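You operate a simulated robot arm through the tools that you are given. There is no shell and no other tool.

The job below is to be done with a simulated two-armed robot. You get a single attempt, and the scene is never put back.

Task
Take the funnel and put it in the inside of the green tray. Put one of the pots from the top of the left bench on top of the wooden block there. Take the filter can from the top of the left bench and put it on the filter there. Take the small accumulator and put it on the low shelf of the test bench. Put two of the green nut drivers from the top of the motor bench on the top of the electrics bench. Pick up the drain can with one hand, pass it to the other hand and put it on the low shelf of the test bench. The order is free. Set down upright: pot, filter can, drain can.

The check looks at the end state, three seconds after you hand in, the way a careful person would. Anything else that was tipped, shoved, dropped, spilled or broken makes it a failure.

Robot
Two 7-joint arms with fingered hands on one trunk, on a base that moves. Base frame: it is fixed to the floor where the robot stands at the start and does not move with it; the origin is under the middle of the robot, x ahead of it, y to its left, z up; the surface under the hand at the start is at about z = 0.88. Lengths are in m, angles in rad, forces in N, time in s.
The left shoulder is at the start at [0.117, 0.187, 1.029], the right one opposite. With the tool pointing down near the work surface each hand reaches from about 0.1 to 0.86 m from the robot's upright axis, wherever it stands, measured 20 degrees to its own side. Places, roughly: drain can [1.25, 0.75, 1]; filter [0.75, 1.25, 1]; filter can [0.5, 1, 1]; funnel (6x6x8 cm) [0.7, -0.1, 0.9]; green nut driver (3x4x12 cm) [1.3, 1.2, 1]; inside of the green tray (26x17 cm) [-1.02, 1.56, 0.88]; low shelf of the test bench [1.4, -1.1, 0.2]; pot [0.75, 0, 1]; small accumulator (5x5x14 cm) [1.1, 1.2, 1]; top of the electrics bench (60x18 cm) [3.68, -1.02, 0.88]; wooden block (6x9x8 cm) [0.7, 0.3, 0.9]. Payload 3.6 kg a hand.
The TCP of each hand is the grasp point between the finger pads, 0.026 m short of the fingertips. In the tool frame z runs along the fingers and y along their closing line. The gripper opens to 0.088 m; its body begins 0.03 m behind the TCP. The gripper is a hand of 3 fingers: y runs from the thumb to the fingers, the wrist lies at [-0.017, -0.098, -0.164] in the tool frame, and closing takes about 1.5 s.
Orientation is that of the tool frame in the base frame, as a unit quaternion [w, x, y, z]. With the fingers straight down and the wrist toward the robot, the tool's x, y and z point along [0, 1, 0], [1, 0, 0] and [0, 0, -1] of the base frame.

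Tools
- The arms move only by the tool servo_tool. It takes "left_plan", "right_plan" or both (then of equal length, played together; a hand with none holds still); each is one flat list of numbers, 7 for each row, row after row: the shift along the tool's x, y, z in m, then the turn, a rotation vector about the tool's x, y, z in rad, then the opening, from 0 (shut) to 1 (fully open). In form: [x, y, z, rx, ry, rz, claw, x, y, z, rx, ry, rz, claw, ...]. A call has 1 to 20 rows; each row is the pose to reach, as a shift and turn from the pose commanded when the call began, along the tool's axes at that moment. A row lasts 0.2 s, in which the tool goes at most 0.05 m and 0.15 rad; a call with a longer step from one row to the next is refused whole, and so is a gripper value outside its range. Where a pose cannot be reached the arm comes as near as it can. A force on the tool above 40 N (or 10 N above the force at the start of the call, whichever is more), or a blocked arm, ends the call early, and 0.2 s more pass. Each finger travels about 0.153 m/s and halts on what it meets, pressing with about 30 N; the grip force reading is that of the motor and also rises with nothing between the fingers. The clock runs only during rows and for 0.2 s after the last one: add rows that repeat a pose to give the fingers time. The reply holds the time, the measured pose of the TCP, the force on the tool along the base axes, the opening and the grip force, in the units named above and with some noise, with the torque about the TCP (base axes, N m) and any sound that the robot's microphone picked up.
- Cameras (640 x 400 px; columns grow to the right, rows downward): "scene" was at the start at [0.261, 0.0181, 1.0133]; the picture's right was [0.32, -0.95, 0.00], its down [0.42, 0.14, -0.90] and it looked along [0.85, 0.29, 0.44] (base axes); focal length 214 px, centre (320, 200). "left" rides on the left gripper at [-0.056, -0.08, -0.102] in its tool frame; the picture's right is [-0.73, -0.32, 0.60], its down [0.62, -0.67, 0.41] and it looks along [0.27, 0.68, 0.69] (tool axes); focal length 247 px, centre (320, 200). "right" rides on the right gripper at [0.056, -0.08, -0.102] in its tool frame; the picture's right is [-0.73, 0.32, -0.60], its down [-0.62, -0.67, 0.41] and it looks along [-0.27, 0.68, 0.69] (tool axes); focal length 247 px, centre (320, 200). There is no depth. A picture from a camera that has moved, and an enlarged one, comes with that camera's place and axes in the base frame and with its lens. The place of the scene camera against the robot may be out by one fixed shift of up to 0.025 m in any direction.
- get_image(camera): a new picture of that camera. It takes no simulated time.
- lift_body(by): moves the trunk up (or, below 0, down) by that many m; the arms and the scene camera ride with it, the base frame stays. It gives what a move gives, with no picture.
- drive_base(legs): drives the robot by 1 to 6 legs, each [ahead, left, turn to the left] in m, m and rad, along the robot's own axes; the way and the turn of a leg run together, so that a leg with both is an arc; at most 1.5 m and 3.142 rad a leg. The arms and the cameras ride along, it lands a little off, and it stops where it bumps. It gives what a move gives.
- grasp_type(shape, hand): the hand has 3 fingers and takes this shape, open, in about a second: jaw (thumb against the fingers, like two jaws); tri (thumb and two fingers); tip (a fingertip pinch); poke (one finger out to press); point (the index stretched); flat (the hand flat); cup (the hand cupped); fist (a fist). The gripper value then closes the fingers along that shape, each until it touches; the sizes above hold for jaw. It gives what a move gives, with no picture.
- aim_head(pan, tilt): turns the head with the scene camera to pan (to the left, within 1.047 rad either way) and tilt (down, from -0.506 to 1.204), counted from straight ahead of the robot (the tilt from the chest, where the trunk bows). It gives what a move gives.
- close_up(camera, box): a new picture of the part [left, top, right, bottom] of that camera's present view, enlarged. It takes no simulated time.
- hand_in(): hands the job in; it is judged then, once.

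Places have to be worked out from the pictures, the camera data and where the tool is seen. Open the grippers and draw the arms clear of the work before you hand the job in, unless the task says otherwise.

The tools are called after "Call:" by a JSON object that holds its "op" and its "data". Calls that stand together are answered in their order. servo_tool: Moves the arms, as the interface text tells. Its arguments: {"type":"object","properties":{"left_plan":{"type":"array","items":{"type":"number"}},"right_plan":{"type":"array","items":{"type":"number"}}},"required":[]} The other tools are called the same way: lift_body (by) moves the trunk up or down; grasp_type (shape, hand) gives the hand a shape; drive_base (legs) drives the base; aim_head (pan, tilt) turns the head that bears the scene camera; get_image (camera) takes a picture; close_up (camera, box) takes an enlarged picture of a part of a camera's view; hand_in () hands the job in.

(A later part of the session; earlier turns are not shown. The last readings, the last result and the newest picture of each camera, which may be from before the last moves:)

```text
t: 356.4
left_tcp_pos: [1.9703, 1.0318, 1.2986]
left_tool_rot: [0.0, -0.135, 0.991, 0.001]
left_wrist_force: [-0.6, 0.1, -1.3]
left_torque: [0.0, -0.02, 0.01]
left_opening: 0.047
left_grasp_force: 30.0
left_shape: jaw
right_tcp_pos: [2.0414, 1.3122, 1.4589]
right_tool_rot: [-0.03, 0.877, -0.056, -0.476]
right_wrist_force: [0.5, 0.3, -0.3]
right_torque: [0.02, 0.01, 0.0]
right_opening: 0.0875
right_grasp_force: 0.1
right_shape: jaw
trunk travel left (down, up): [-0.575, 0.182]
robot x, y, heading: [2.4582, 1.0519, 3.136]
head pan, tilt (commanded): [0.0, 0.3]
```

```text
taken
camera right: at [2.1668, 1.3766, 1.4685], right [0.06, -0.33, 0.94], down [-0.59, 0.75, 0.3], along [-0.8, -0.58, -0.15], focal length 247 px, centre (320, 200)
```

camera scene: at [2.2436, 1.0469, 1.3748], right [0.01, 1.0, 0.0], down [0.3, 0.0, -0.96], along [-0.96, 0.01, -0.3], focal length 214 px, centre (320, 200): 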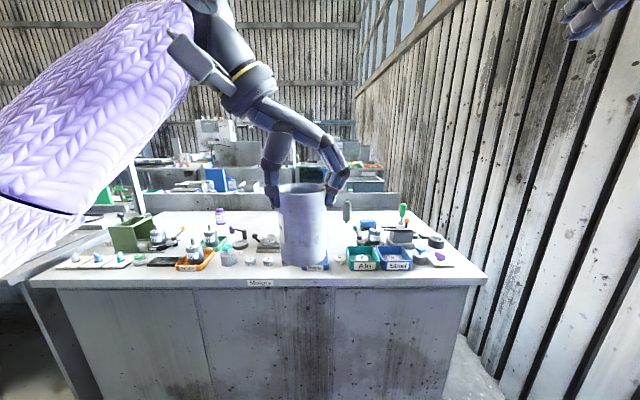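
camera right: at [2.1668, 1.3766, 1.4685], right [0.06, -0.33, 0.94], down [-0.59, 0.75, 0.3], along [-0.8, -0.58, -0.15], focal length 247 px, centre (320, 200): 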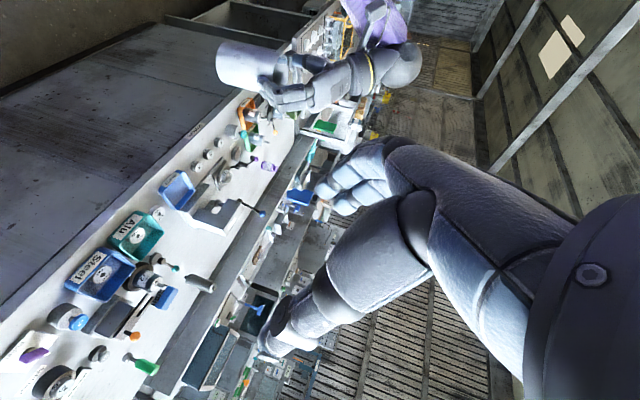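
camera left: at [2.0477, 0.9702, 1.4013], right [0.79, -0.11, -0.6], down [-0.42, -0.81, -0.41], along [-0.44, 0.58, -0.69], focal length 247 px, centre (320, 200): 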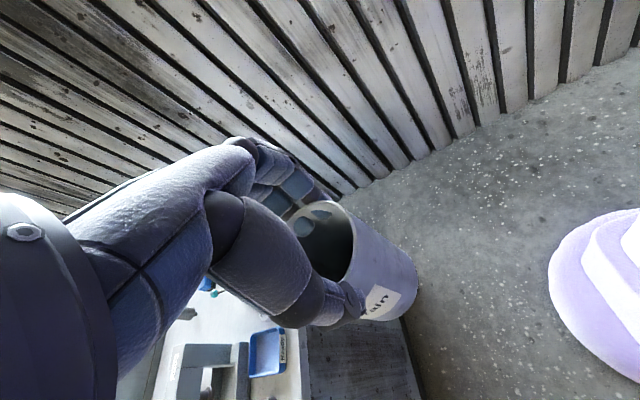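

The can is held from above with digits left and right. Comparing geometry, the shelf is easiest to reach with a top-down hand, so the receiving (right) hand should end up on top and the giving (left) hand should hold the lower body. I'll set the can down on a free spot of the test bench top, re-grip it low with the left hand, lift, and then pass it to the right hand from above. First I strafe to the test bench and look at it.

Call:
{"op": "drive_base", "data": {"legs": [[0, 1.45, 0]]}}

Call:
{"op": "aim_head", "data": {"pan": 0.0, "tilt": 0.6}}

Call:
{"op": "get_image", "data": {"camera": "scene"}}

Call:
{"op": "aim_head", "data": {"pan": 0.7, "tilt": 0.6}}

Call:
{"op": "get_image", "data": {"camera": "scene"}}

```text
t: 363.5
left_tcp_pos: [1.957, -0.4041, 1.2989]
left_tool_rot: [-0.001, -0.132, 0.991, 0.0]
left_wrist_force: [0.4, -0.2, -0.5]
left_torque: [0.01, -0.03, -0.01]
left_opening: 0.047
left_grasp_force: 30.6
left_shape: jaw
right_tcp_pos: [2.0298, -0.1232, 1.4609]
right_tool_rot: [-0.031, 0.877, -0.059, -0.476]
right_wrist_force: [-0.2, 0.2, 0.4]
right_torque: [-0.01, 0.0, 0.01]
right_opening: 0.0878
right_grasp_force: 0.0
right_shape: jaw
trunk travel left (down, up): [-0.575, 0.182]
robot x, y, heading: [2.4435, -0.3901, 3.129]
head pan, tilt (commanded): [0.0, 0.3]
```

```text
t: 364.3
left_tcp_pos: [1.9572, -0.4046, 1.2979]
left_tool_rot: [0.0, -0.133, 0.991, 0.001]
left_wrist_force: [-0.1, -0.5, -0.4]
left_torque: [0.05, -0.01, 0.0]
left_opening: 0.0471
left_grasp_force: 30.3
left_shape: jaw
right_tcp_pos: [2.0297, -0.1246, 1.4601]
right_tool_rot: [-0.032, 0.877, -0.057, -0.476]
right_wrist_force: [0.5, 0.2, -0.1]
right_torque: [-0.02, -0.01, -0.04]
right_opening: 0.0877
right_grasp_force: 0.1
right_shape: jaw
trunk travel left (down, up): [-0.575, 0.182]
robot x, y, heading: [2.4401, -0.3882, 3.133]
head pan, tilt (commanded): [0.0, 0.6]
```

```text
taken
camera scene: at [2.2361, -0.3904, 1.3474], right [0.01, 1.0, 0.0], down [0.56, -0.01, -0.83], along [-0.83, 0.01, -0.56], focal length 214 px, centre (320, 200)
```

scene: 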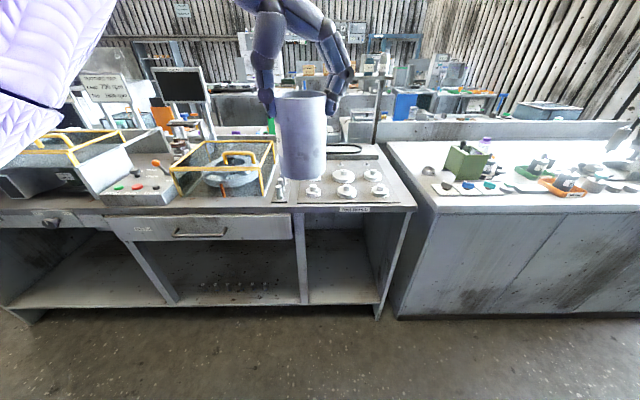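

```text
t: 365.4
left_tcp_pos: [1.9578, -0.404, 1.2997]
left_tool_rot: [0.001, -0.133, 0.991, -0.001]
left_wrist_force: [-0.5, 0.1, -0.8]
left_torque: [0.02, -0.02, -0.02]
left_opening: 0.0469
left_grasp_force: 30.1
left_shape: jaw
right_tcp_pos: [2.0285, -0.124, 1.4606]
right_tool_rot: [-0.032, 0.877, -0.058, -0.475]
right_wrist_force: [-0.4, 0.8, -0.3]
right_torque: [0.05, 0.01, -0.01]
right_opening: 0.0877
right_grasp_force: 0.0
right_shape: jaw
trunk travel left (down, up): [-0.575, 0.182]
robot x, y, heading: [2.4475, -0.3884, 3.131]
head pan, tilt (commanded): [0.7, 0.6]
```

```text
taken
camera scene: at [2.2562, -0.4476, 1.3473], right [-0.63, 0.77, 0.0], down [0.44, 0.36, -0.82], along [-0.64, -0.52, -0.57], focal length 214 px, centre (320, 200)
```

scene: 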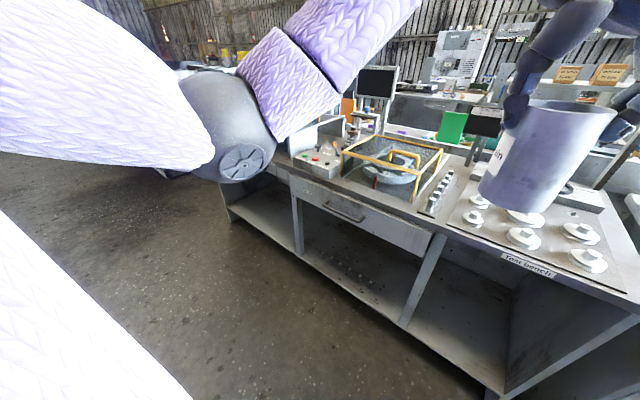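

The label reads "Test bench", confirming the target, and its low shelf has free compartments. I zoom in on the bench top for a free spot and on the shelf.

Call:
{"op": "aim_head", "data": {"pan": 0.25, "tilt": 0.6}}

Call:
{"op": "close_up", "data": {"camera": "scene", "box": [120, 120, 400, 240]}}

Call:
{"op": "close_up", "data": {"camera": "scene", "box": [100, 190, 460, 340]}}

Call:
{"op": "get_image", "data": {"camera": "scene"}}

```text
t: 366.3
left_tcp_pos: [1.9583, -0.4041, 1.2982]
left_tool_rot: [0.0, -0.133, 0.991, 0.0]
left_wrist_force: [0.4, 0.3, -0.2]
left_torque: [0.02, -0.03, -0.02]
left_opening: 0.0472
left_grasp_force: 30.2
left_shape: jaw
right_tcp_pos: [2.0289, -0.1237, 1.4591]
right_tool_rot: [-0.032, 0.877, -0.059, -0.476]
right_wrist_force: [0.5, 0.2, 0.3]
right_torque: [0.01, -0.01, 0.03]
right_opening: 0.0879
right_grasp_force: 0.1
right_shape: jaw
trunk travel left (down, up): [-0.575, 0.182]
robot x, y, heading: [2.4464, -0.3912, 3.135]
head pan, tilt (commanded): [0.25, 0.6]
```

```text
2.29 times, centred on (260, 180) of scene
camera zoom: at [2.2386, -0.4124, 1.3473], right [-0.24, 0.97, 0.0], down [0.55, 0.13, -0.82], along [-0.8, -0.2, -0.57], focal length 490 px, centre (457, 246)
```

zoom: 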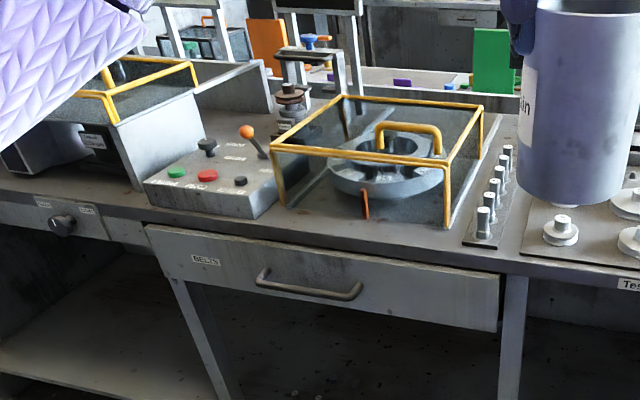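

```text
1.78 times, centred on (280, 265) of scene
camera zoom: at [2.2386, -0.4124, 1.3473], right [-0.24, 0.97, 0.0], down [0.55, 0.13, -0.82], along [-0.8, -0.2, -0.57], focal length 381 px, centre (391, 84)
```

zoom: 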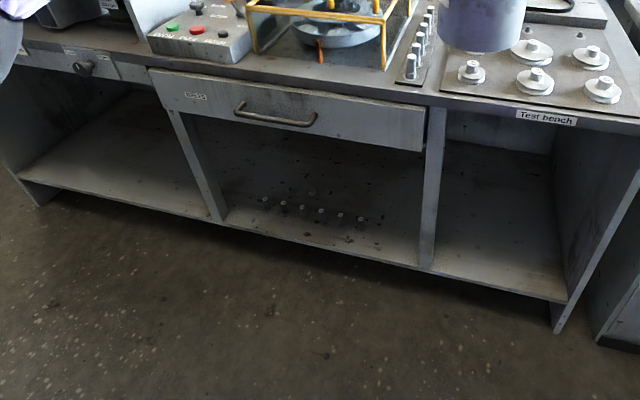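

```text
taken
camera scene: at [2.2386, -0.4124, 1.3473], right [-0.24, 0.97, 0.0], down [0.55, 0.13, -0.82], along [-0.8, -0.2, -0.57], focal length 214 px, centre (320, 200)
```

scene: 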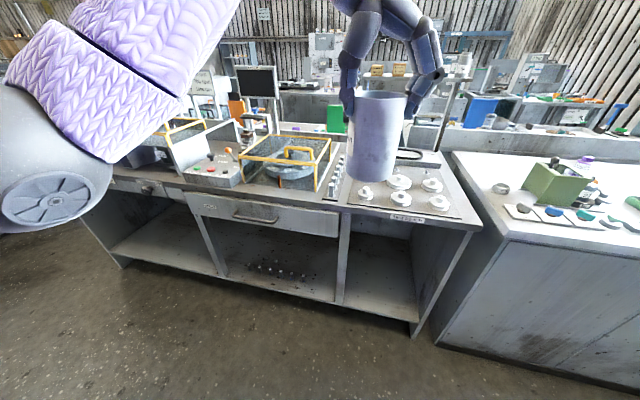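

The low shelf is one plank at z≈0.19, front edge x≈1.57; the compartment at y∈(-0.45, -0.06) is empty, and the middle one has pegs only around y -1.03…-0.72. For the re-grip I look for a free spot on the test bench top further along, so I strafe left.

Call:
{"op": "drive_base", "data": {"legs": [[0, 1.15, 0]]}}

Call:
{"op": "aim_head", "data": {"pan": -0.1, "tilt": 0.65}}

Call:
{"op": "get_image", "data": {"camera": "scene"}}

Call:
{"op": "close_up", "data": {"camera": "scene", "box": [80, 100, 480, 300]}}

```text
t: 372.2
left_tcp_pos: [1.934, -1.5555, 1.2983]
left_tool_rot: [0.0, -0.124, 0.992, 0.0]
left_wrist_force: [-1.2, 0.0, -1.2]
left_torque: [-0.01, 0.03, 0.04]
left_opening: 0.0471
left_grasp_force: 29.7
left_shape: jaw
right_tcp_pos: [2.0093, -1.278, 1.4597]
right_tool_rot: [-0.035, 0.877, -0.066, -0.476]
right_wrist_force: [-0.9, 0.4, -0.7]
right_torque: [0.0, -0.04, 0.02]
right_opening: 0.0879
right_grasp_force: 0.0
right_shape: jaw
trunk travel left (down, up): [-0.575, 0.182]
robot x, y, heading: [2.4244, -1.5474, 3.104]
head pan, tilt (commanded): [0.25, 0.6]
```

```text
t: 373.0
left_tcp_pos: [1.9339, -1.556, 1.2978]
left_tool_rot: [0.0, -0.124, 0.992, 0.001]
left_wrist_force: [-0.9, -0.2, -1.8]
left_torque: [0.03, -0.02, 0.01]
left_opening: 0.0468
left_grasp_force: 29.7
left_shape: jaw
right_tcp_pos: [2.0112, -1.276, 1.4598]
right_tool_rot: [-0.036, 0.877, -0.066, -0.475]
right_wrist_force: [0.0, 0.5, 1.3]
right_torque: [0.01, -0.03, -0.01]
right_opening: 0.0878
right_grasp_force: 0.0
right_shape: jaw
trunk travel left (down, up): [-0.575, 0.182]
robot x, y, heading: [2.4203, -1.5497, 3.111]
head pan, tilt (commanded): [-0.099, 0.649]
```

```text
taken
camera scene: at [2.2151, -1.5379, 1.343], right [0.13, 0.99, 0.0], down [0.6, -0.08, -0.8], along [-0.79, 0.1, -0.6], focal length 214 px, centre (320, 200)
```

scene: 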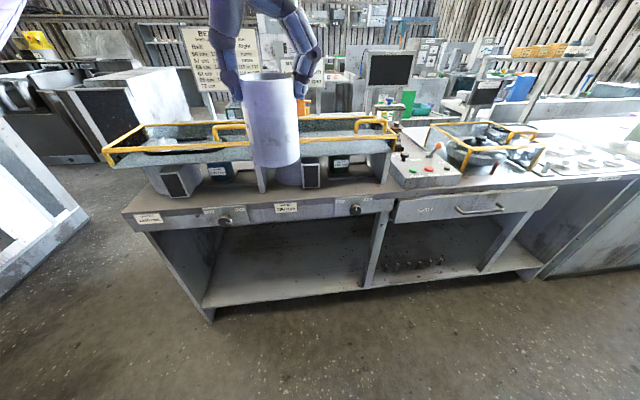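

```text
1.60 times, centred on (280, 200) of scene
camera zoom: at [2.2151, -1.5379, 1.343], right [0.13, 0.99, 0.0], down [0.6, -0.08, -0.8], along [-0.79, 0.1, -0.6], focal length 343 px, centre (384, 200)
```

zoom: 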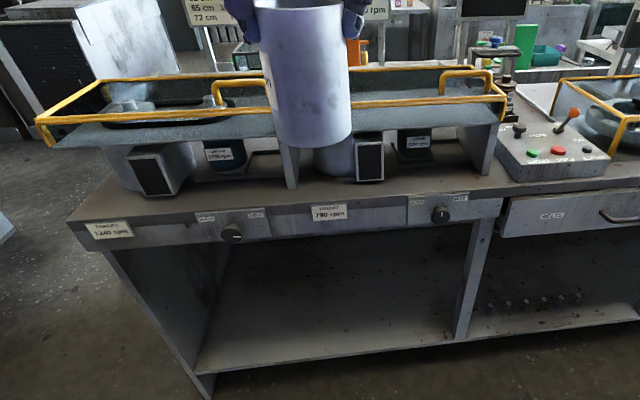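

The bench-top strips are all too narrow for a safe set-down. Before deciding how to pass the can, I test in the free aisle how low the right hand can reach in its forward-pitched posture: I lower the trunk fully.

Call:
{"op": "lift_body", "data": {"by": -0.4}}

Call:
{"op": "lift_body", "data": {"by": -0.17}}

Call:
{"op": "aim_head", "data": {"pan": -0.1, "tilt": 0.5}}

Call:
{"op": "get_image", "data": {"camera": "scene"}}

```text
t: 376.8
left_tcp_pos: [1.9348, -1.5561, 0.8985]
left_tool_rot: [-0.002, -0.125, 0.992, 0.0]
left_wrist_force: [0.4, 0.8, -0.8]
left_torque: [0.0, -0.01, 0.01]
left_opening: 0.0471
left_grasp_force: 29.9
left_shape: jaw
right_tcp_pos: [1.9867, -1.2759, 1.0381]
right_tool_rot: [-0.038, 0.891, -0.065, -0.448]
right_wrist_force: [0.1, -0.2, 0.5]
right_torque: [0.03, 0.02, 0.02]
right_opening: 0.0879
right_grasp_force: 0.0
right_shape: jaw
trunk travel left (down, up): [-0.175, 0.582]
robot x, y, heading: [2.4197, -1.5472, 3.114]
head pan, tilt (commanded): [-0.099, 0.649]
```

```text
t: 378.8
left_tcp_pos: [1.9352, -1.5564, 0.7284]
left_tool_rot: [-0.001, -0.123, 0.992, 0.001]
left_wrist_force: [0.4, -0.6, -1.6]
left_torque: [-0.01, 0.01, 0.01]
left_opening: 0.0469
left_grasp_force: 30.0
left_shape: jaw
right_tcp_pos: [1.9131, -1.2737, 0.7912]
right_tool_rot: [-0.04, 0.936, -0.062, -0.343]
right_wrist_force: [0.1, -0.9, 0.7]
right_torque: [0.01, 0.01, -0.03]
right_opening: 0.0879
right_grasp_force: 0.1
right_shape: jaw
trunk travel left (down, up): [-0.005, 0.752]
robot x, y, heading: [2.4186, -1.5504, 3.114]
head pan, tilt (commanded): [-0.099, 0.649]
```

```text
t: 379.5
left_tcp_pos: [1.9342, -1.5568, 0.7287]
left_tool_rot: [0.0, -0.124, 0.992, -0.001]
left_wrist_force: [-0.5, -0.1, -1.3]
left_torque: [0.0, 0.02, 0.01]
left_opening: 0.0471
left_grasp_force: 30.0
left_shape: jaw
right_tcp_pos: [1.9121, -1.2732, 0.7906]
right_tool_rot: [-0.041, 0.937, -0.062, -0.343]
right_wrist_force: [0.1, -0.3, 0.0]
right_torque: [0.02, 0.01, 0.0]
right_opening: 0.0878
right_grasp_force: 0.0
right_shape: jaw
trunk travel left (down, up): [-0.005, 0.752]
robot x, y, heading: [2.4196, -1.5459, 3.11]
head pan, tilt (commanded): [-0.099, 0.499]
```

```text
taken
camera scene: at [2.1267, -1.535, 0.7461], right [0.13, 0.99, 0.0], down [0.48, -0.06, -0.88], along [-0.87, 0.11, -0.48], focal length 214 px, centre (320, 200)
```

scene: 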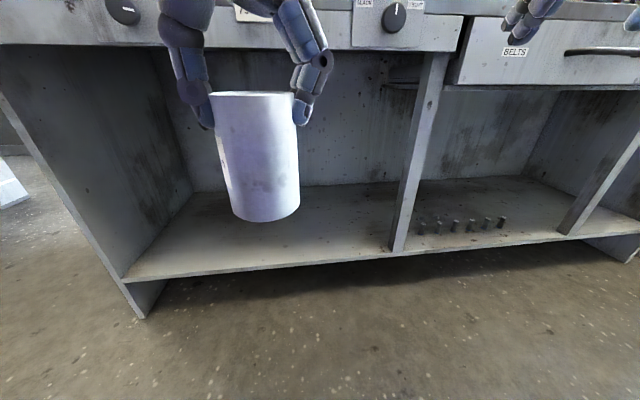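

At the lowest trunk setting the shelf is in full view (its left compartment, y≈-2.0…-1.22, is completely empty). I test how low the right hand can go in this pitched posture.

Call:
{"op": "servo_tool", "data": {"right_plan": [0.0325, 0.0125, 0.0305, 0, 0, 0, 1, 0.065, 0.025, 0.0609, 0, 0, 0, 1, 0.0975, 0.0374, 0.0914, 0, 0, 0, 1, 0.13, 0.0499, 0.1218, 0, 0, 0, 1, 0.1625, 0.0623, 0.1523, 0, 0, 0, 1, 0.195, 0.0748, 0.1827, 0, 0, 0, 1, 0.2275, 0.0872, 0.2132, 0, 0, 0, 1, 0.26, 0.0997, 0.2436, 0, 0, 0, 1, 0.2925, 0.1122, 0.2741, 0, 0, 0, 1, 0.325, 0.1246, 0.3045, 0, 0, 0, 1, 0.3575, 0.1371, 0.335, 0, 0, 0, 1]}}

Call:
{"op": "get_image", "data": {"camera": "scene"}}

```text
t: 381.9
left_tcp_pos: [1.9342, -1.5545, 0.729]
left_tool_rot: [0.0, -0.124, 0.992, 0.0]
left_wrist_force: [-0.9, -0.6, -0.6]
left_torque: [0.03, -0.01, 0.0]
left_opening: 0.047
left_grasp_force: 29.9
left_shape: jaw
right_tcp_pos: [1.9484, -1.4007, 0.3]
right_tool_rot: [-0.041, 0.936, -0.061, -0.344]
right_wrist_force: [-0.1, 0.7, -0.2]
right_torque: [-0.01, -0.03, 0.05]
right_opening: 0.0878
right_grasp_force: 0.1
right_shape: jaw
right hand out of reach, approached as far as the arm can: row 1, 2, 3, 4
trunk travel left (down, up): [-0.005, 0.752]
robot x, y, heading: [2.4211, -1.5494, 3.113]
head pan, tilt (commanded): [-0.099, 0.499]
```

```text
taken
camera scene: at [2.1267, -1.535, 0.7461], right [0.13, 0.99, 0.0], down [0.48, -0.06, -0.88], along [-0.87, 0.11, -0.48], focal length 214 px, centre (320, 200)
```

scene: 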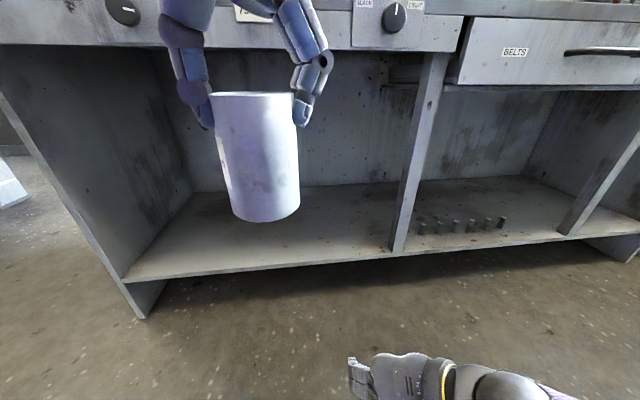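

The right hand reaches z=0.30 easily. I test a flatter pitch (30° below horizontal) at z≈0.235, i.e. actual placing height.

Call:
{"op": "servo_tool", "data": {"right_plan": [0.014, 0.0007, 0.0166, 0, -0.12, 0, 1, 0.028, 0.0015, 0.033, 0, -0.24, 0, 1, 0.0421, 0.0022, 0.0497, 0, -0.35, 0, 1, 0.0421, 0.0022, 0.0497, 0, -0.35, 0, 1]}}

```text
t: 382.9
left_tcp_pos: [1.9338, -1.5568, 0.728]
left_tool_rot: [0.0, -0.125, 0.992, 0.0]
left_wrist_force: [0.3, 0.2, -0.5]
left_torque: [-0.01, 0.0, 0.02]
left_opening: 0.047
left_grasp_force: 30.3
left_shape: jaw
right_tcp_pos: [1.9491, -1.4007, 0.2345]
right_tool_rot: [-0.052, 0.862, -0.053, -0.501]
right_wrist_force: [-0.9, 0.2, 0.8]
right_torque: [-0.01, 0.01, 0.01]
right_opening: 0.0879
right_grasp_force: 0.2
right_shape: jaw
trunk travel left (down, up): [-0.005, 0.752]
robot x, y, heading: [2.4221, -1.5469, 3.113]
head pan, tilt (commanded): [-0.099, 0.499]
```

That works. I test flatter still (about 17°) at the same height.

Call:
{"op": "servo_tool", "data": {"right_plan": [0, 0, 0, 0, -0.12, 0, 1, 0, 0, 0, 0, -0.21, 0, 1, 0, 0, 0, 0, -0.21, 0, 1]}}

Call:
{"op": "get_image", "data": {"camera": "right"}}

Call:
{"op": "aim_head", "data": {"pan": -0.1, "tilt": 0.9}}

Call:
{"op": "get_image", "data": {"camera": "scene"}}

```text
t: 383.7
left_tcp_pos: [1.9341, -1.5565, 0.7278]
left_tool_rot: [0.001, -0.125, 0.992, 0.001]
left_wrist_force: [0.6, -0.2, -1.4]
left_torque: [0.0, -0.01, 0.01]
left_opening: 0.0472
left_grasp_force: 30.5
left_shape: jaw
right_tcp_pos: [1.9493, -1.4001, 0.2334]
right_tool_rot: [-0.057, 0.805, -0.048, -0.589]
right_wrist_force: [0.1, 0.6, -0.2]
right_torque: [-0.03, 0.03, 0.02]
right_opening: 0.0877
right_grasp_force: 0.0
right_shape: jaw
trunk travel left (down, up): [-0.005, 0.752]
robot x, y, heading: [2.4164, -1.5491, 3.113]
head pan, tilt (commanded): [-0.099, 0.499]
```

```text
taken
camera right: at [2.0747, -1.3378, 0.2142], right [0.3, -0.4, 0.87], down [-0.48, 0.72, 0.49], along [-0.83, -0.56, 0.02], focal length 247 px, centre (320, 200)
```

right: 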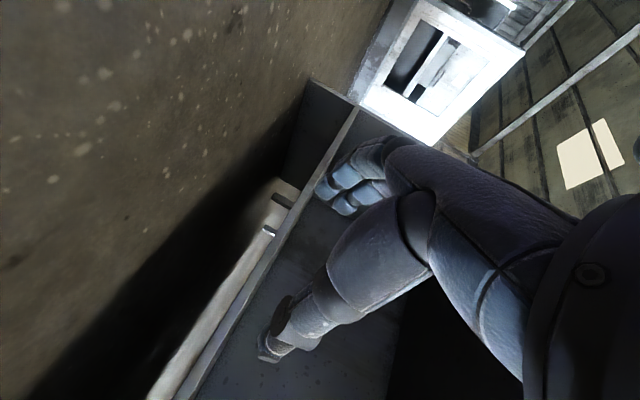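

```text
t: 384.5
left_tcp_pos: [1.9341, -1.5563, 0.728]
left_tool_rot: [0.0, -0.124, 0.992, 0.0]
left_wrist_force: [0.3, 0.4, -0.3]
left_torque: [0.03, 0.01, -0.01]
left_opening: 0.0471
left_grasp_force: 30.2
left_shape: jaw
right_tcp_pos: [1.9496, -1.4019, 0.2349]
right_tool_rot: [-0.058, 0.805, -0.048, -0.589]
right_wrist_force: [-0.5, 0.7, 0.4]
right_torque: [-0.01, -0.01, -0.02]
right_opening: 0.0878
right_grasp_force: 0.0
right_shape: jaw
trunk travel left (down, up): [-0.005, 0.752]
robot x, y, heading: [2.4205, -1.5483, 3.109]
head pan, tilt (commanded): [-0.099, 0.901]
```

```text
taken
camera scene: at [2.142, -1.537, 0.7123], right [0.13, 0.99, 0.0], down [0.78, -0.1, -0.62], along [-0.62, 0.08, -0.78], focal length 214 px, centre (320, 200)
```

scene: 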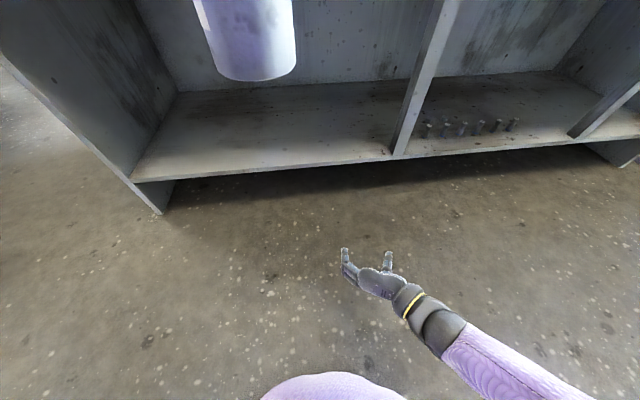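

The near-horizontal receiving posture is reachable even at shelf height, so a direct pass works: left keeps the top, right takes the lower body and sets it down. I bring the can down to z≈0.55 in front, then bring the right hand behind its lower half.

Call:
{"op": "servo_tool", "data": {"left_plan": [0.0091, 0.0242, 0.0356, 0, 0, 0, 0, 0.0182, 0.0484, 0.0712, 0, 0, 0, 0, 0.0273, 0.0725, 0.1068, 0, 0, 0, 0, 0.0364, 0.0967, 0.1424, 0, 0, 0, 0, 0.0455, 0.1209, 0.178, 0, 0, 0, 0, 0.0455, 0.1209, 0.178, 0, 0, 0, 0]}}

Call:
{"op": "servo_tool", "data": {"right_plan": [-0.0379, 0.0073, -0.0192, 0, 0, 0, 1, -0.0758, 0.0147, -0.0384, 0, 0, 0, 1, -0.1137, 0.022, -0.0576, 0, 0, 0, 1, -0.1515, 0.0294, -0.0768, 0, 0, 0, 1, -0.1894, 0.0367, -0.096, 0, 0, 0, 1, -0.2273, 0.0441, -0.1152, 0, 0, 0, 1, -0.2652, 0.0514, -0.1344, 0, 0, 0, 1, -0.2652, 0.0514, -0.1344, 0, 0, 0, 1]}}

Call:
{"op": "get_image", "data": {"camera": "scene"}}

Call:
{"op": "get_image", "data": {"camera": "right"}}

Call:
{"op": "get_image", "data": {"camera": "left"}}

```text
t: 385.9
left_tcp_pos: [1.8597, -1.4493, 0.5492]
left_tool_rot: [0.0, -0.123, 0.992, 0.0]
left_wrist_force: [0.5, 0.3, -0.5]
left_torque: [0.0, 0.02, -0.01]
left_opening: 0.0471
left_grasp_force: 30.0
left_shape: jaw
right_tcp_pos: [1.9501, -1.4012, 0.2342]
right_tool_rot: [-0.056, 0.805, -0.048, -0.589]
right_wrist_force: [-0.3, -0.6, 0.3]
right_torque: [-0.01, -0.01, 0.02]
right_opening: 0.0877
right_grasp_force: 0.0
right_shape: jaw
trunk travel left (down, up): [-0.005, 0.752]
robot x, y, heading: [2.4204, -1.5475, 3.113]
head pan, tilt (commanded): [-0.099, 0.901]
```

```text
t: 387.7
left_tcp_pos: [1.8604, -1.4511, 0.549]
left_tool_rot: [0.0, -0.124, 0.992, 0.0]
left_wrist_force: [0.1, 0.0, -1.7]
left_torque: [-0.04, 0.0, 0.02]
left_opening: 0.047
left_grasp_force: 30.0
left_shape: jaw
right_tcp_pos: [1.9903, -1.4689, 0.5252]
right_tool_rot: [-0.056, 0.805, -0.048, -0.588]
right_wrist_force: [0.9, -1.0, 0.0]
right_torque: [0.02, -0.02, -0.01]
right_opening: 0.0875
right_grasp_force: 0.0
right_shape: jaw
trunk travel left (down, up): [-0.005, 0.752]
robot x, y, heading: [2.4254, -1.5478, 3.117]
head pan, tilt (commanded): [-0.099, 0.901]
```

```text
taken
camera scene: at [2.1421, -1.537, 0.7123], right [0.13, 0.99, 0.0], down [0.78, -0.1, -0.62], along [-0.62, 0.08, -0.78], focal length 214 px, centre (320, 200)
```

scene: 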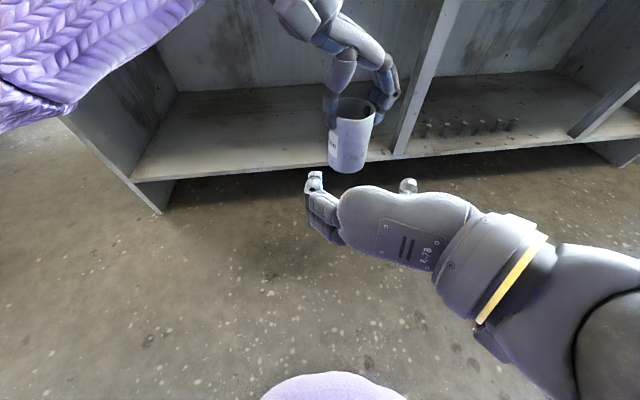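

```text
taken
camera right: at [2.1157, -1.4055, 0.5057], right [0.3, -0.4, 0.87], down [-0.48, 0.72, 0.49], along [-0.83, -0.56, 0.02], focal length 247 px, centre (320, 200)
```

right: 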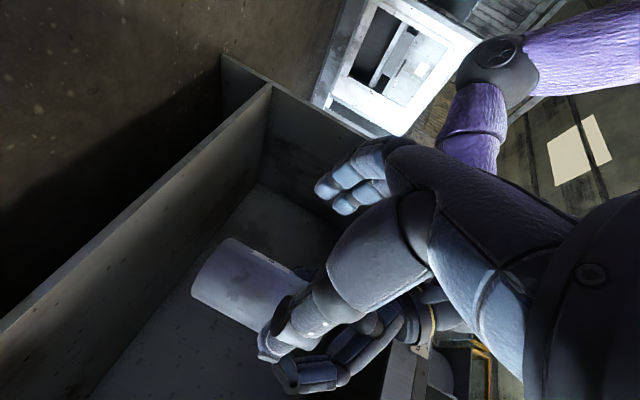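

```text
taken
camera left: at [1.9359, -1.514, 0.6525], right [0.79, -0.13, -0.6], down [-0.44, -0.8, -0.41], along [-0.43, 0.59, -0.69], focal length 247 px, centre (320, 200)
```

left: 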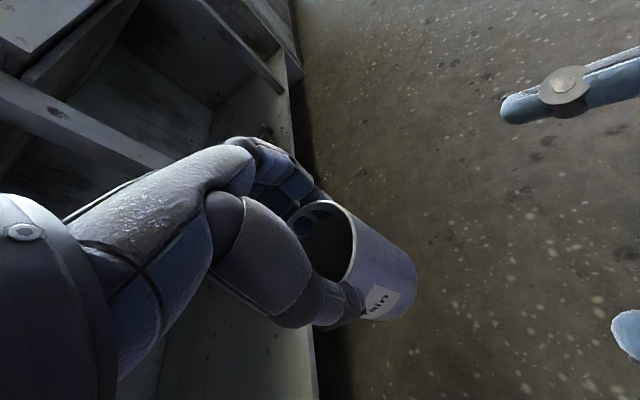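

The can's bottom projects where expected (within ~5 mm), so the right hand is aligned behind it. I advance the open right hand around the lower body in two stages.

Call:
{"op": "servo_tool", "data": {"right_plan": [0.001, 0.001, 0.025, 0, 0, 0, 1, 0.002, 0.002, 0.05, 0, 0, 0, 1, 0.002, 0.002, 0.075, 0, 0, 0, 1, 0.002, 0.002, 0.09, 0, 0, 0, 1]}}

Call:
{"op": "get_image", "data": {"camera": "scene"}}

Call:
{"op": "get_image", "data": {"camera": "right"}}

Call:
{"op": "get_image", "data": {"camera": "left"}}

```text
t: 388.7
left_tcp_pos: [1.8611, -1.4515, 0.5512]
left_tool_rot: [0.0, -0.125, 0.992, 0.0]
left_wrist_force: [-1.0, 0.7, -1.2]
left_torque: [0.01, 0.01, 0.0]
left_opening: 0.0471
left_grasp_force: 30.3
left_shape: jaw
right_tcp_pos: [1.9041, -1.4557, 0.4971]
right_tool_rot: [-0.056, 0.805, -0.048, -0.589]
right_wrist_force: [0.3, -0.4, -0.9]
right_torque: [-0.01, -0.03, 0.02]
right_opening: 0.088
right_grasp_force: 0.0
right_shape: jaw
trunk travel left (down, up): [-0.005, 0.752]
robot x, y, heading: [2.4215, -1.5502, 3.118]
head pan, tilt (commanded): [-0.099, 0.901]
```

```text
taken
camera scene: at [2.1421, -1.537, 0.7123], right [0.13, 0.99, 0.0], down [0.78, -0.1, -0.62], along [-0.62, 0.08, -0.78], focal length 214 px, centre (320, 200)
```

scene: 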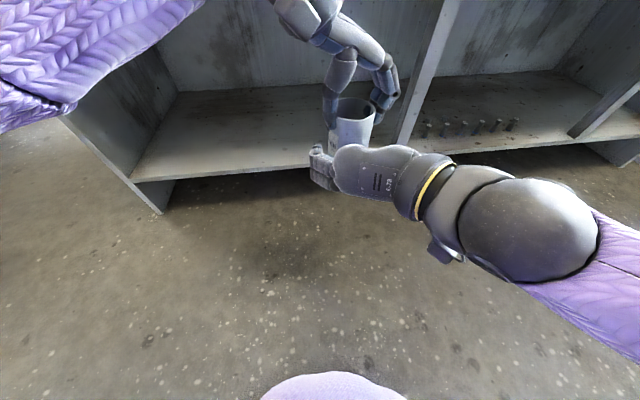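

```text
taken
camera right: at [2.0302, -1.3932, 0.4769], right [0.3, -0.4, 0.87], down [-0.48, 0.73, 0.49], along [-0.83, -0.56, 0.02], focal length 247 px, centre (320, 200)
```

right: 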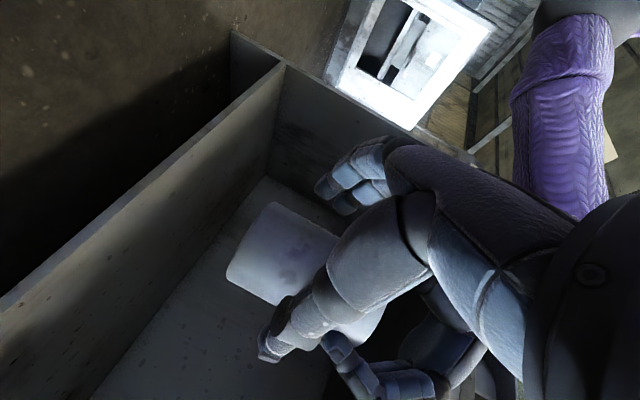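

```text
taken
camera left: at [1.9359, -1.514, 0.6525], right [0.79, -0.13, -0.6], down [-0.44, -0.8, -0.41], along [-0.43, 0.59, -0.69], focal length 247 px, centre (320, 200)
```

left: 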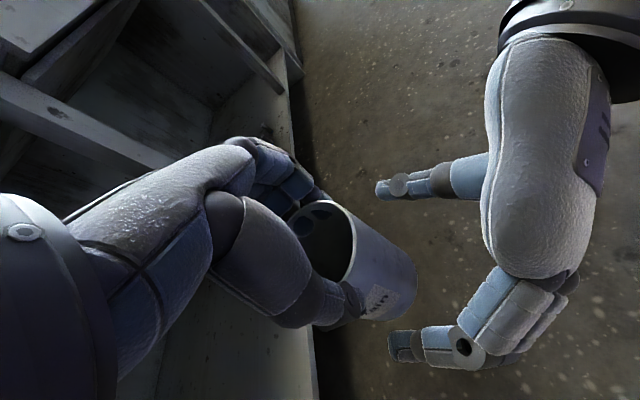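

The left wrist view shows the right hand's thumb and fingers straddling the can. I advance the last 3.6 cm slowly.

Call:
{"op": "servo_tool", "data": {"right_plan": [0, 0, 0.012, 0, 0, 0, 1, 0, 0, 0.024, 0, 0, 0, 1, 0, 0, 0.036, 0, 0, 0, 1, 0, 0, 0.036, 0, 0, 0, 1]}}

Call:
{"op": "get_image", "data": {"camera": "left"}}

Call:
{"op": "get_image", "data": {"camera": "right"}}

Call:
{"op": "close_up", "data": {"camera": "scene", "box": [260, 60, 460, 240]}}

```text
t: 389.7
left_tcp_pos: [1.8605, -1.4505, 0.5506]
left_tool_rot: [0.001, -0.124, 0.992, 0.0]
left_wrist_force: [-0.3, -0.5, -1.2]
left_torque: [0.0, 0.01, -0.01]
left_opening: 0.0469
left_grasp_force: 29.9
left_shape: jaw
right_tcp_pos: [1.8701, -1.451, 0.4837]
right_tool_rot: [-0.057, 0.805, -0.048, -0.589]
right_wrist_force: [0.3, 0.2, 0.4]
right_torque: [-0.01, 0.0, 0.03]
right_opening: 0.0878
right_grasp_force: 0.0
right_shape: jaw
trunk travel left (down, up): [-0.005, 0.752]
robot x, y, heading: [2.4213, -1.5477, 3.11]
head pan, tilt (commanded): [-0.099, 0.901]
```

```text
taken
camera left: at [1.9358, -1.514, 0.6525], right [0.79, -0.13, -0.6], down [-0.44, -0.8, -0.41], along [-0.43, 0.59, -0.69], focal length 247 px, centre (320, 200)
```

left: 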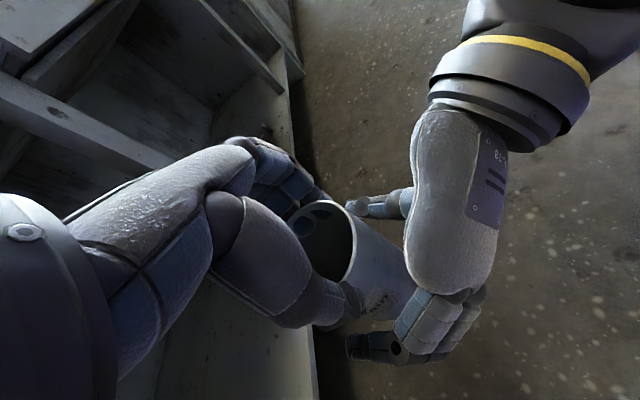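

```text
taken
camera right: at [1.9957, -1.3879, 0.4654], right [0.3, -0.4, 0.87], down [-0.48, 0.72, 0.49], along [-0.83, -0.56, 0.02], focal length 247 px, centre (320, 200)
```

right: 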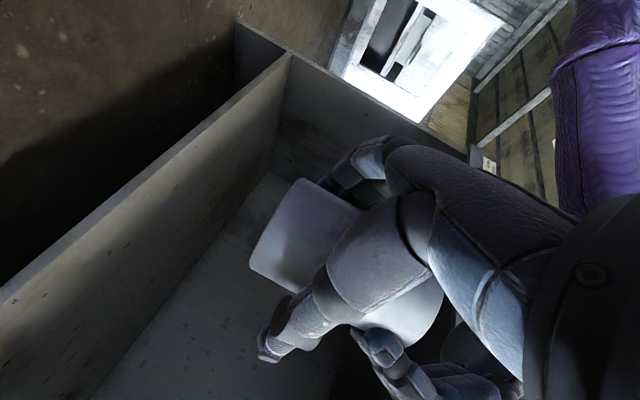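

```text
2.22 times, centred on (360, 150) of scene
camera zoom: at [2.1421, -1.537, 0.7123], right [0.13, 0.99, 0.0], down [0.78, -0.1, -0.62], along [-0.62, 0.08, -0.78], focal length 477 px, centre (231, 311)
```

zoom: 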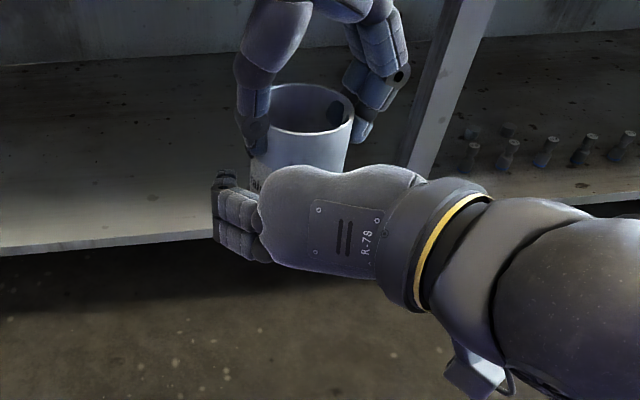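

Everything is aligned with no contact yet. I close the right hand on the can's lower body.

Call:
{"op": "servo_tool", "data": {"right_plan": [0, 0, 0, 0, 0, 0, 0.85, 0, 0, 0, 0, 0, 0, 0.72, 0, 0, 0, 0, 0, 0, 0.62, 0, 0, 0, 0, 0, 0, 0.5, 0, 0, 0, 0, 0, 0, 0.3, 0, 0, 0, 0, 0, 0, 0.1, 0, 0, 0, 0, 0, 0, 0, 0, 0, 0, 0, 0, 0, 0, 0, 0, 0, 0, 0, 0, 0]}}

Call:
{"op": "close_up", "data": {"camera": "scene", "box": [260, 60, 460, 240]}}

Call:
{"op": "get_image", "data": {"camera": "left"}}

Call:
{"op": "get_image", "data": {"camera": "right"}}

```text
t: 391.7
left_tcp_pos: [1.8601, -1.4503, 0.5495]
left_tool_rot: [0.0, -0.124, 0.992, 0.001]
left_wrist_force: [2.8, -1.3, 2.3]
left_torque: [0.06, -0.1, -0.27]
left_opening: 0.047
left_grasp_force: 30.0
left_shape: jaw
right_tcp_pos: [1.87, -1.4511, 0.4853]
right_tool_rot: [-0.056, 0.805, -0.048, -0.588]
right_wrist_force: [-1.9, 0.6, -0.7]
right_torque: [-0.12, -0.09, 0.3]
right_opening: 0.0521
right_grasp_force: 30.0
right_shape: jaw
trunk travel left (down, up): [-0.005, 0.752]
robot x, y, heading: [2.4173, -1.5505, 3.116]
head pan, tilt (commanded): [-0.099, 0.901]
```

```text
2.22 times, centred on (360, 150) of scene
camera zoom: at [2.1421, -1.537, 0.7123], right [0.13, 0.99, 0.0], down [0.78, -0.1, -0.62], along [-0.62, 0.08, -0.78], focal length 477 px, centre (231, 311)
```

zoom: 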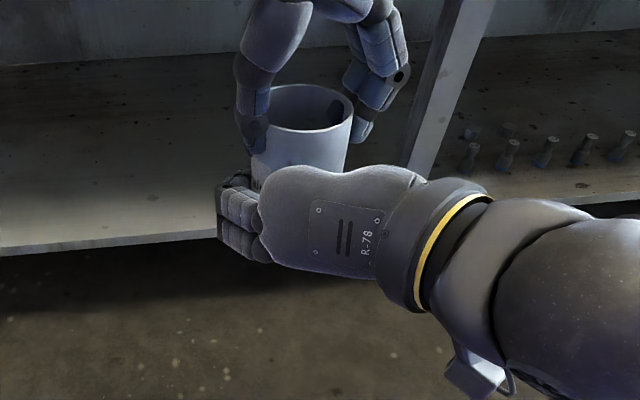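

```text
taken
camera left: at [1.9359, -1.514, 0.6525], right [0.79, -0.13, -0.6], down [-0.44, -0.8, -0.41], along [-0.43, 0.59, -0.69], focal length 247 px, centre (320, 200)
```

left: 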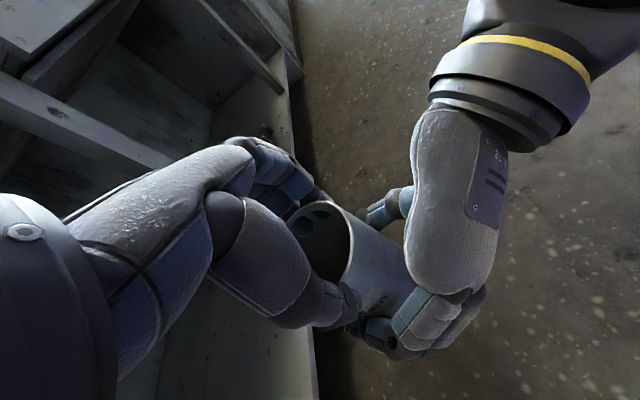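

```text
taken
camera right: at [1.9959, -1.3879, 0.4655], right [0.3, -0.4, 0.87], down [-0.48, 0.72, 0.49], along [-0.83, -0.56, 0.02], focal length 247 px, centre (320, 200)
```

right: 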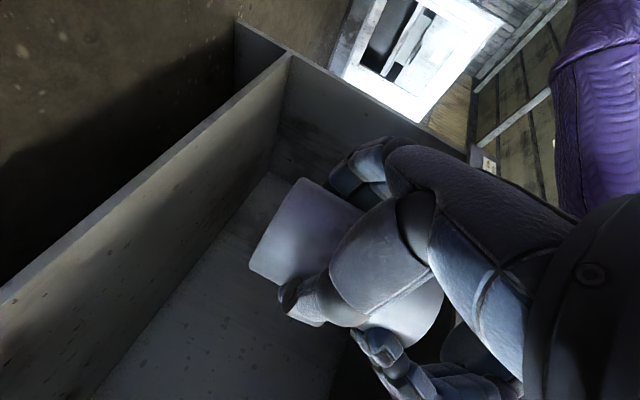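

Both hands hold the can now (right 30 N). I open the left hand and check the can stays in the right hand.

Call:
{"op": "servo_tool", "data": {"left_plan": [0, 0, 0, 0, 0, 0, 0.56, 0, 0, 0, 0, 0, 0, 0.64, 0, 0, 0, 0, 0, 0, 0.74, 0, 0, 0, 0, 0, 0, 0.86, 0, 0, 0, 0, 0, 0, 1, 0, 0, 0, 0, 0, 0, 1]}}

Call:
{"op": "close_up", "data": {"camera": "scene", "box": [260, 60, 460, 240]}}

Call:
{"op": "get_image", "data": {"camera": "left"}}

```text
t: 393.1
left_tcp_pos: [1.8604, -1.4508, 0.5503]
left_tool_rot: [0.0, -0.125, 0.992, 0.001]
left_wrist_force: [0.0, 0.1, -0.3]
left_torque: [-0.03, 0.03, 0.0]
left_opening: 0.0875
left_grasp_force: 0.1
left_shape: jaw
right_tcp_pos: [1.8709, -1.4516, 0.4865]
right_tool_rot: [-0.057, 0.805, -0.048, -0.589]
right_wrist_force: [-0.2, 0.5, 0.1]
right_torque: [-0.01, -0.01, -0.01]
right_opening: 0.0517
right_grasp_force: 29.6
right_shape: jaw
trunk travel left (down, up): [-0.005, 0.752]
robot x, y, heading: [2.4187, -1.5461, 3.111]
head pan, tilt (commanded): [-0.099, 0.901]
```

```text
2.22 times, centred on (360, 150) of scene
camera zoom: at [2.1421, -1.537, 0.7123], right [0.13, 0.99, 0.0], down [0.78, -0.1, -0.62], along [-0.62, 0.08, -0.78], focal length 477 px, centre (231, 311)
```

zoom: 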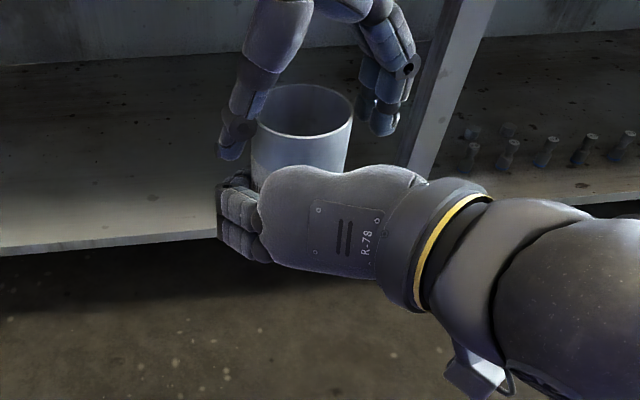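

```text
taken
camera left: at [1.9358, -1.514, 0.6525], right [0.79, -0.13, -0.6], down [-0.44, -0.8, -0.41], along [-0.43, 0.59, -0.69], focal length 247 px, centre (320, 200)
```

left: 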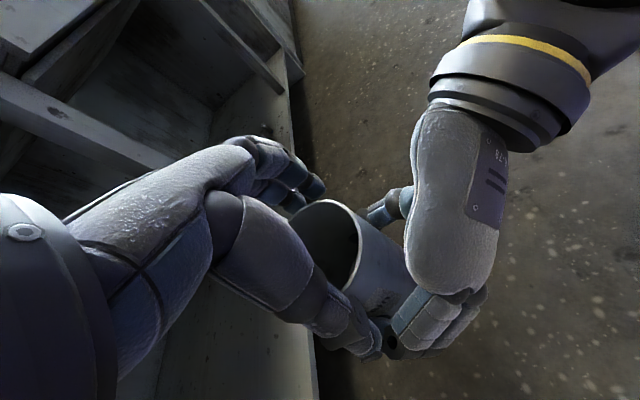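

The pass worked: the can is in the right hand alone. I lift the left hand straight up and away to the left.

Call:
{"op": "servo_tool", "data": {"left_plan": [0, 0, -0.03, 0, 0, 0, 1, 0, 0, -0.07, 0, 0, 0, 1, 0, 0, -0.11, 0, 0, 0, 1, 0, -0.04, -0.14, 0, 0, 0, 1, 0, -0.085, -0.15, 0, 0, 0, 1, 0, -0.13, -0.15, 0, 0, 0, 1]}}

Call:
{"op": "get_image", "data": {"camera": "scene"}}

Call:
{"op": "get_image", "data": {"camera": "left"}}

Call:
{"op": "get_image", "data": {"camera": "right"}}

```text
t: 394.5
left_tcp_pos: [1.8941, -1.5767, 0.7]
left_tool_rot: [-0.001, -0.124, 0.992, 0.0]
left_wrist_force: [0.0, 0.8, -0.1]
left_torque: [-0.03, -0.03, 0.02]
left_opening: 0.0878
left_grasp_force: 0.1
left_shape: jaw
right_tcp_pos: [1.8691, -1.4499, 0.485]
right_tool_rot: [-0.057, 0.805, -0.048, -0.589]
right_wrist_force: [0.1, 0.5, 0.3]
right_torque: [0.03, -0.01, 0.02]
right_opening: 0.0516
right_grasp_force: 30.2
right_shape: jaw
trunk travel left (down, up): [-0.005, 0.752]
robot x, y, heading: [2.4177, -1.5529, 3.113]
head pan, tilt (commanded): [-0.099, 0.901]
```

```text
taken
camera scene: at [2.1421, -1.5367, 0.7123], right [0.13, 0.99, 0.0], down [0.78, -0.1, -0.62], along [-0.62, 0.08, -0.78], focal length 214 px, centre (320, 200)
```

scene: 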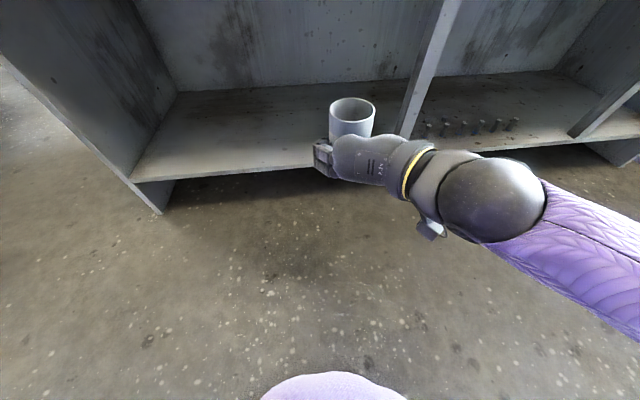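

```text
taken
camera left: at [1.9698, -1.6399, 0.8043], right [0.79, -0.13, -0.6], down [-0.44, -0.8, -0.41], along [-0.42, 0.59, -0.69], focal length 247 px, centre (320, 200)
```

left: 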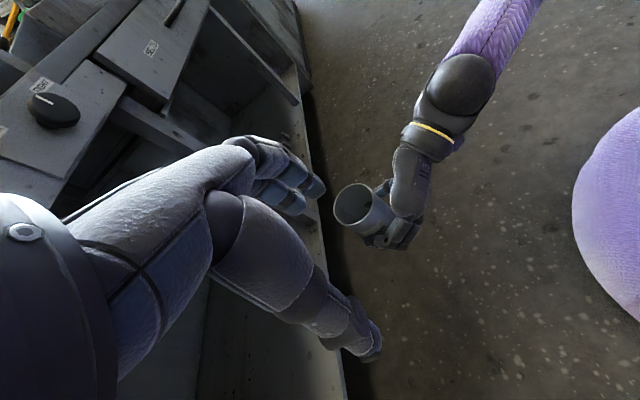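

```text
taken
camera right: at [1.996, -1.3877, 0.4655], right [0.3, -0.4, 0.87], down [-0.48, 0.73, 0.49], along [-0.83, -0.56, 0.02], focal length 247 px, centre (320, 200)
```

right: 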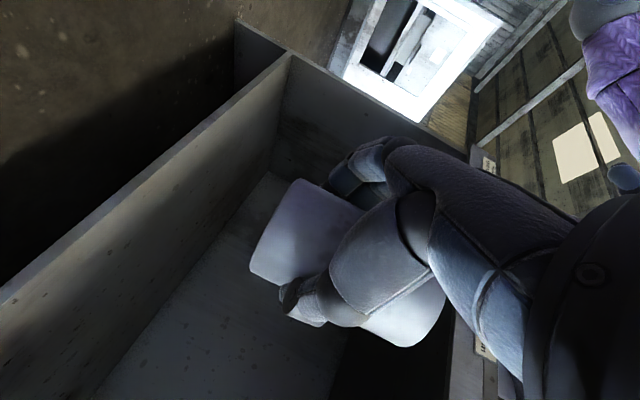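

The can is securely in the right hand. I retract the left hand to the side so it won't meet the bench, then drive forward so the can enters the shelf's empty left compartment.

Call:
{"op": "servo_tool", "data": {"left_plan": [-0.0179, -0.0374, 0.0114, 0, 0, 0, 1, -0.0358, -0.0748, 0.0229, 0, 0, 0, 1, -0.0537, -0.1122, 0.0343, 0, 0, 0, 1, -0.0715, -0.1497, 0.0457, 0, 0, 0, 1, -0.0894, -0.1871, 0.0571, 0, 0, 0, 1, -0.1073, -0.2245, 0.0686, 0, 0, 0, 1, -0.1252, -0.2619, 0.08, 0, 0, 0, 1]}}

Call:
{"op": "aim_head", "data": {"pan": -0.15, "tilt": 0.7}}

Call:
{"op": "get_image", "data": {"camera": "scene"}}

```text
t: 396.1
left_tcp_pos: [2.0306, -1.8337, 0.5968]
left_tool_rot: [-0.001, -0.124, 0.992, 0.005]
left_wrist_force: [-0.1, -3.1, 1.0]
left_torque: [0.11, 0.03, 0.0]
left_opening: 0.088
left_grasp_force: 0.0
left_shape: jaw
left hand out of reach, approached as far as the arm can: row 3, 4, 5, 6, 7
right_tcp_pos: [1.8701, -1.4503, 0.4862]
right_tool_rot: [-0.057, 0.805, -0.049, -0.589]
right_wrist_force: [0.2, -0.7, -1.1]
right_torque: [-0.02, -0.02, -0.02]
right_opening: 0.0519
right_grasp_force: 30.0
right_shape: jaw
trunk travel left (down, up): [-0.005, 0.752]
robot x, y, heading: [2.4191, -1.5489, 3.112]
head pan, tilt (commanded): [-0.099, 0.901]
```

```text
t: 396.9
left_tcp_pos: [2.0293, -1.831, 0.5968]
left_tool_rot: [0.0, -0.121, 0.993, 0.01]
left_wrist_force: [-0.5, 1.0, 0.0]
left_torque: [0.0, 0.0, -0.04]
left_opening: 0.0879
left_grasp_force: 0.0
left_shape: jaw
right_tcp_pos: [1.8698, -1.4524, 0.4851]
right_tool_rot: [-0.057, 0.805, -0.048, -0.589]
right_wrist_force: [-0.2, -0.2, 0.3]
right_torque: [0.01, 0.01, 0.01]
right_opening: 0.0518
right_grasp_force: 30.8
right_shape: jaw
trunk travel left (down, up): [-0.005, 0.752]
robot x, y, heading: [2.4168, -1.5454, 3.117]
head pan, tilt (commanded): [-0.15, 0.7]
```

```text
taken
camera scene: at [2.1334, -1.5316, 0.7284], right [0.18, 0.98, 0.0], down [0.63, -0.11, -0.76], along [-0.75, 0.14, -0.64], focal length 214 px, centre (320, 200)
```

scene: 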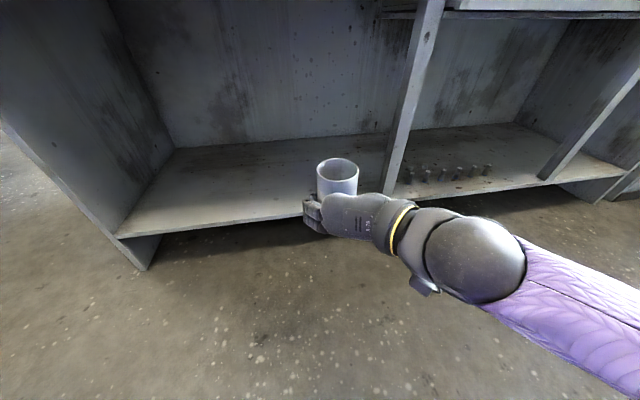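

The path into the compartment is clear. I drive forward 0.36 m in two steps.

Call:
{"op": "drive_base", "data": {"legs": [[0.2, 0, 0]]}}

Call:
{"op": "get_image", "data": {"camera": "scene"}}

```text
t: 398.5
left_tcp_pos: [1.8314, -1.8311, 0.5966]
left_tool_rot: [0.001, -0.122, 0.992, 0.001]
left_wrist_force: [-0.3, -0.4, 0.8]
left_torque: [-0.01, 0.0, 0.0]
left_opening: 0.088
left_grasp_force: 0.0
left_shape: jaw
right_tcp_pos: [1.6715, -1.4441, 0.4852]
right_tool_rot: [-0.057, 0.805, -0.048, -0.588]
right_wrist_force: [0.0, 0.3, -1.0]
right_torque: [-0.03, -0.01, 0.02]
right_opening: 0.0517
right_grasp_force: 29.5
right_shape: jaw
trunk travel left (down, up): [-0.005, 0.752]
robot x, y, heading: [2.2201, -1.544, 3.113]
head pan, tilt (commanded): [-0.15, 0.7]
```

```text
taken
camera scene: at [1.9335, -1.5254, 0.7285], right [0.18, 0.98, 0.0], down [0.63, -0.12, -0.76], along [-0.75, 0.14, -0.64], focal length 214 px, centre (320, 200)
```

scene: 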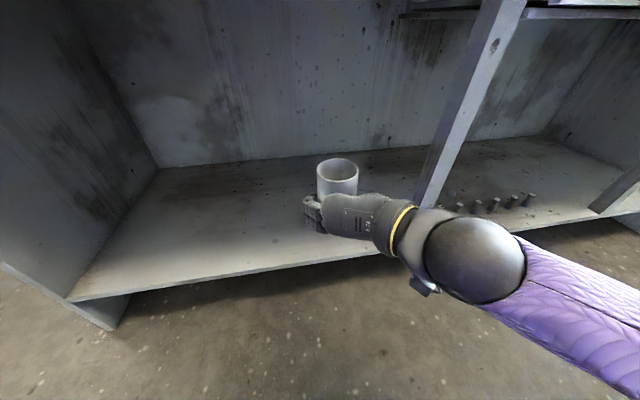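

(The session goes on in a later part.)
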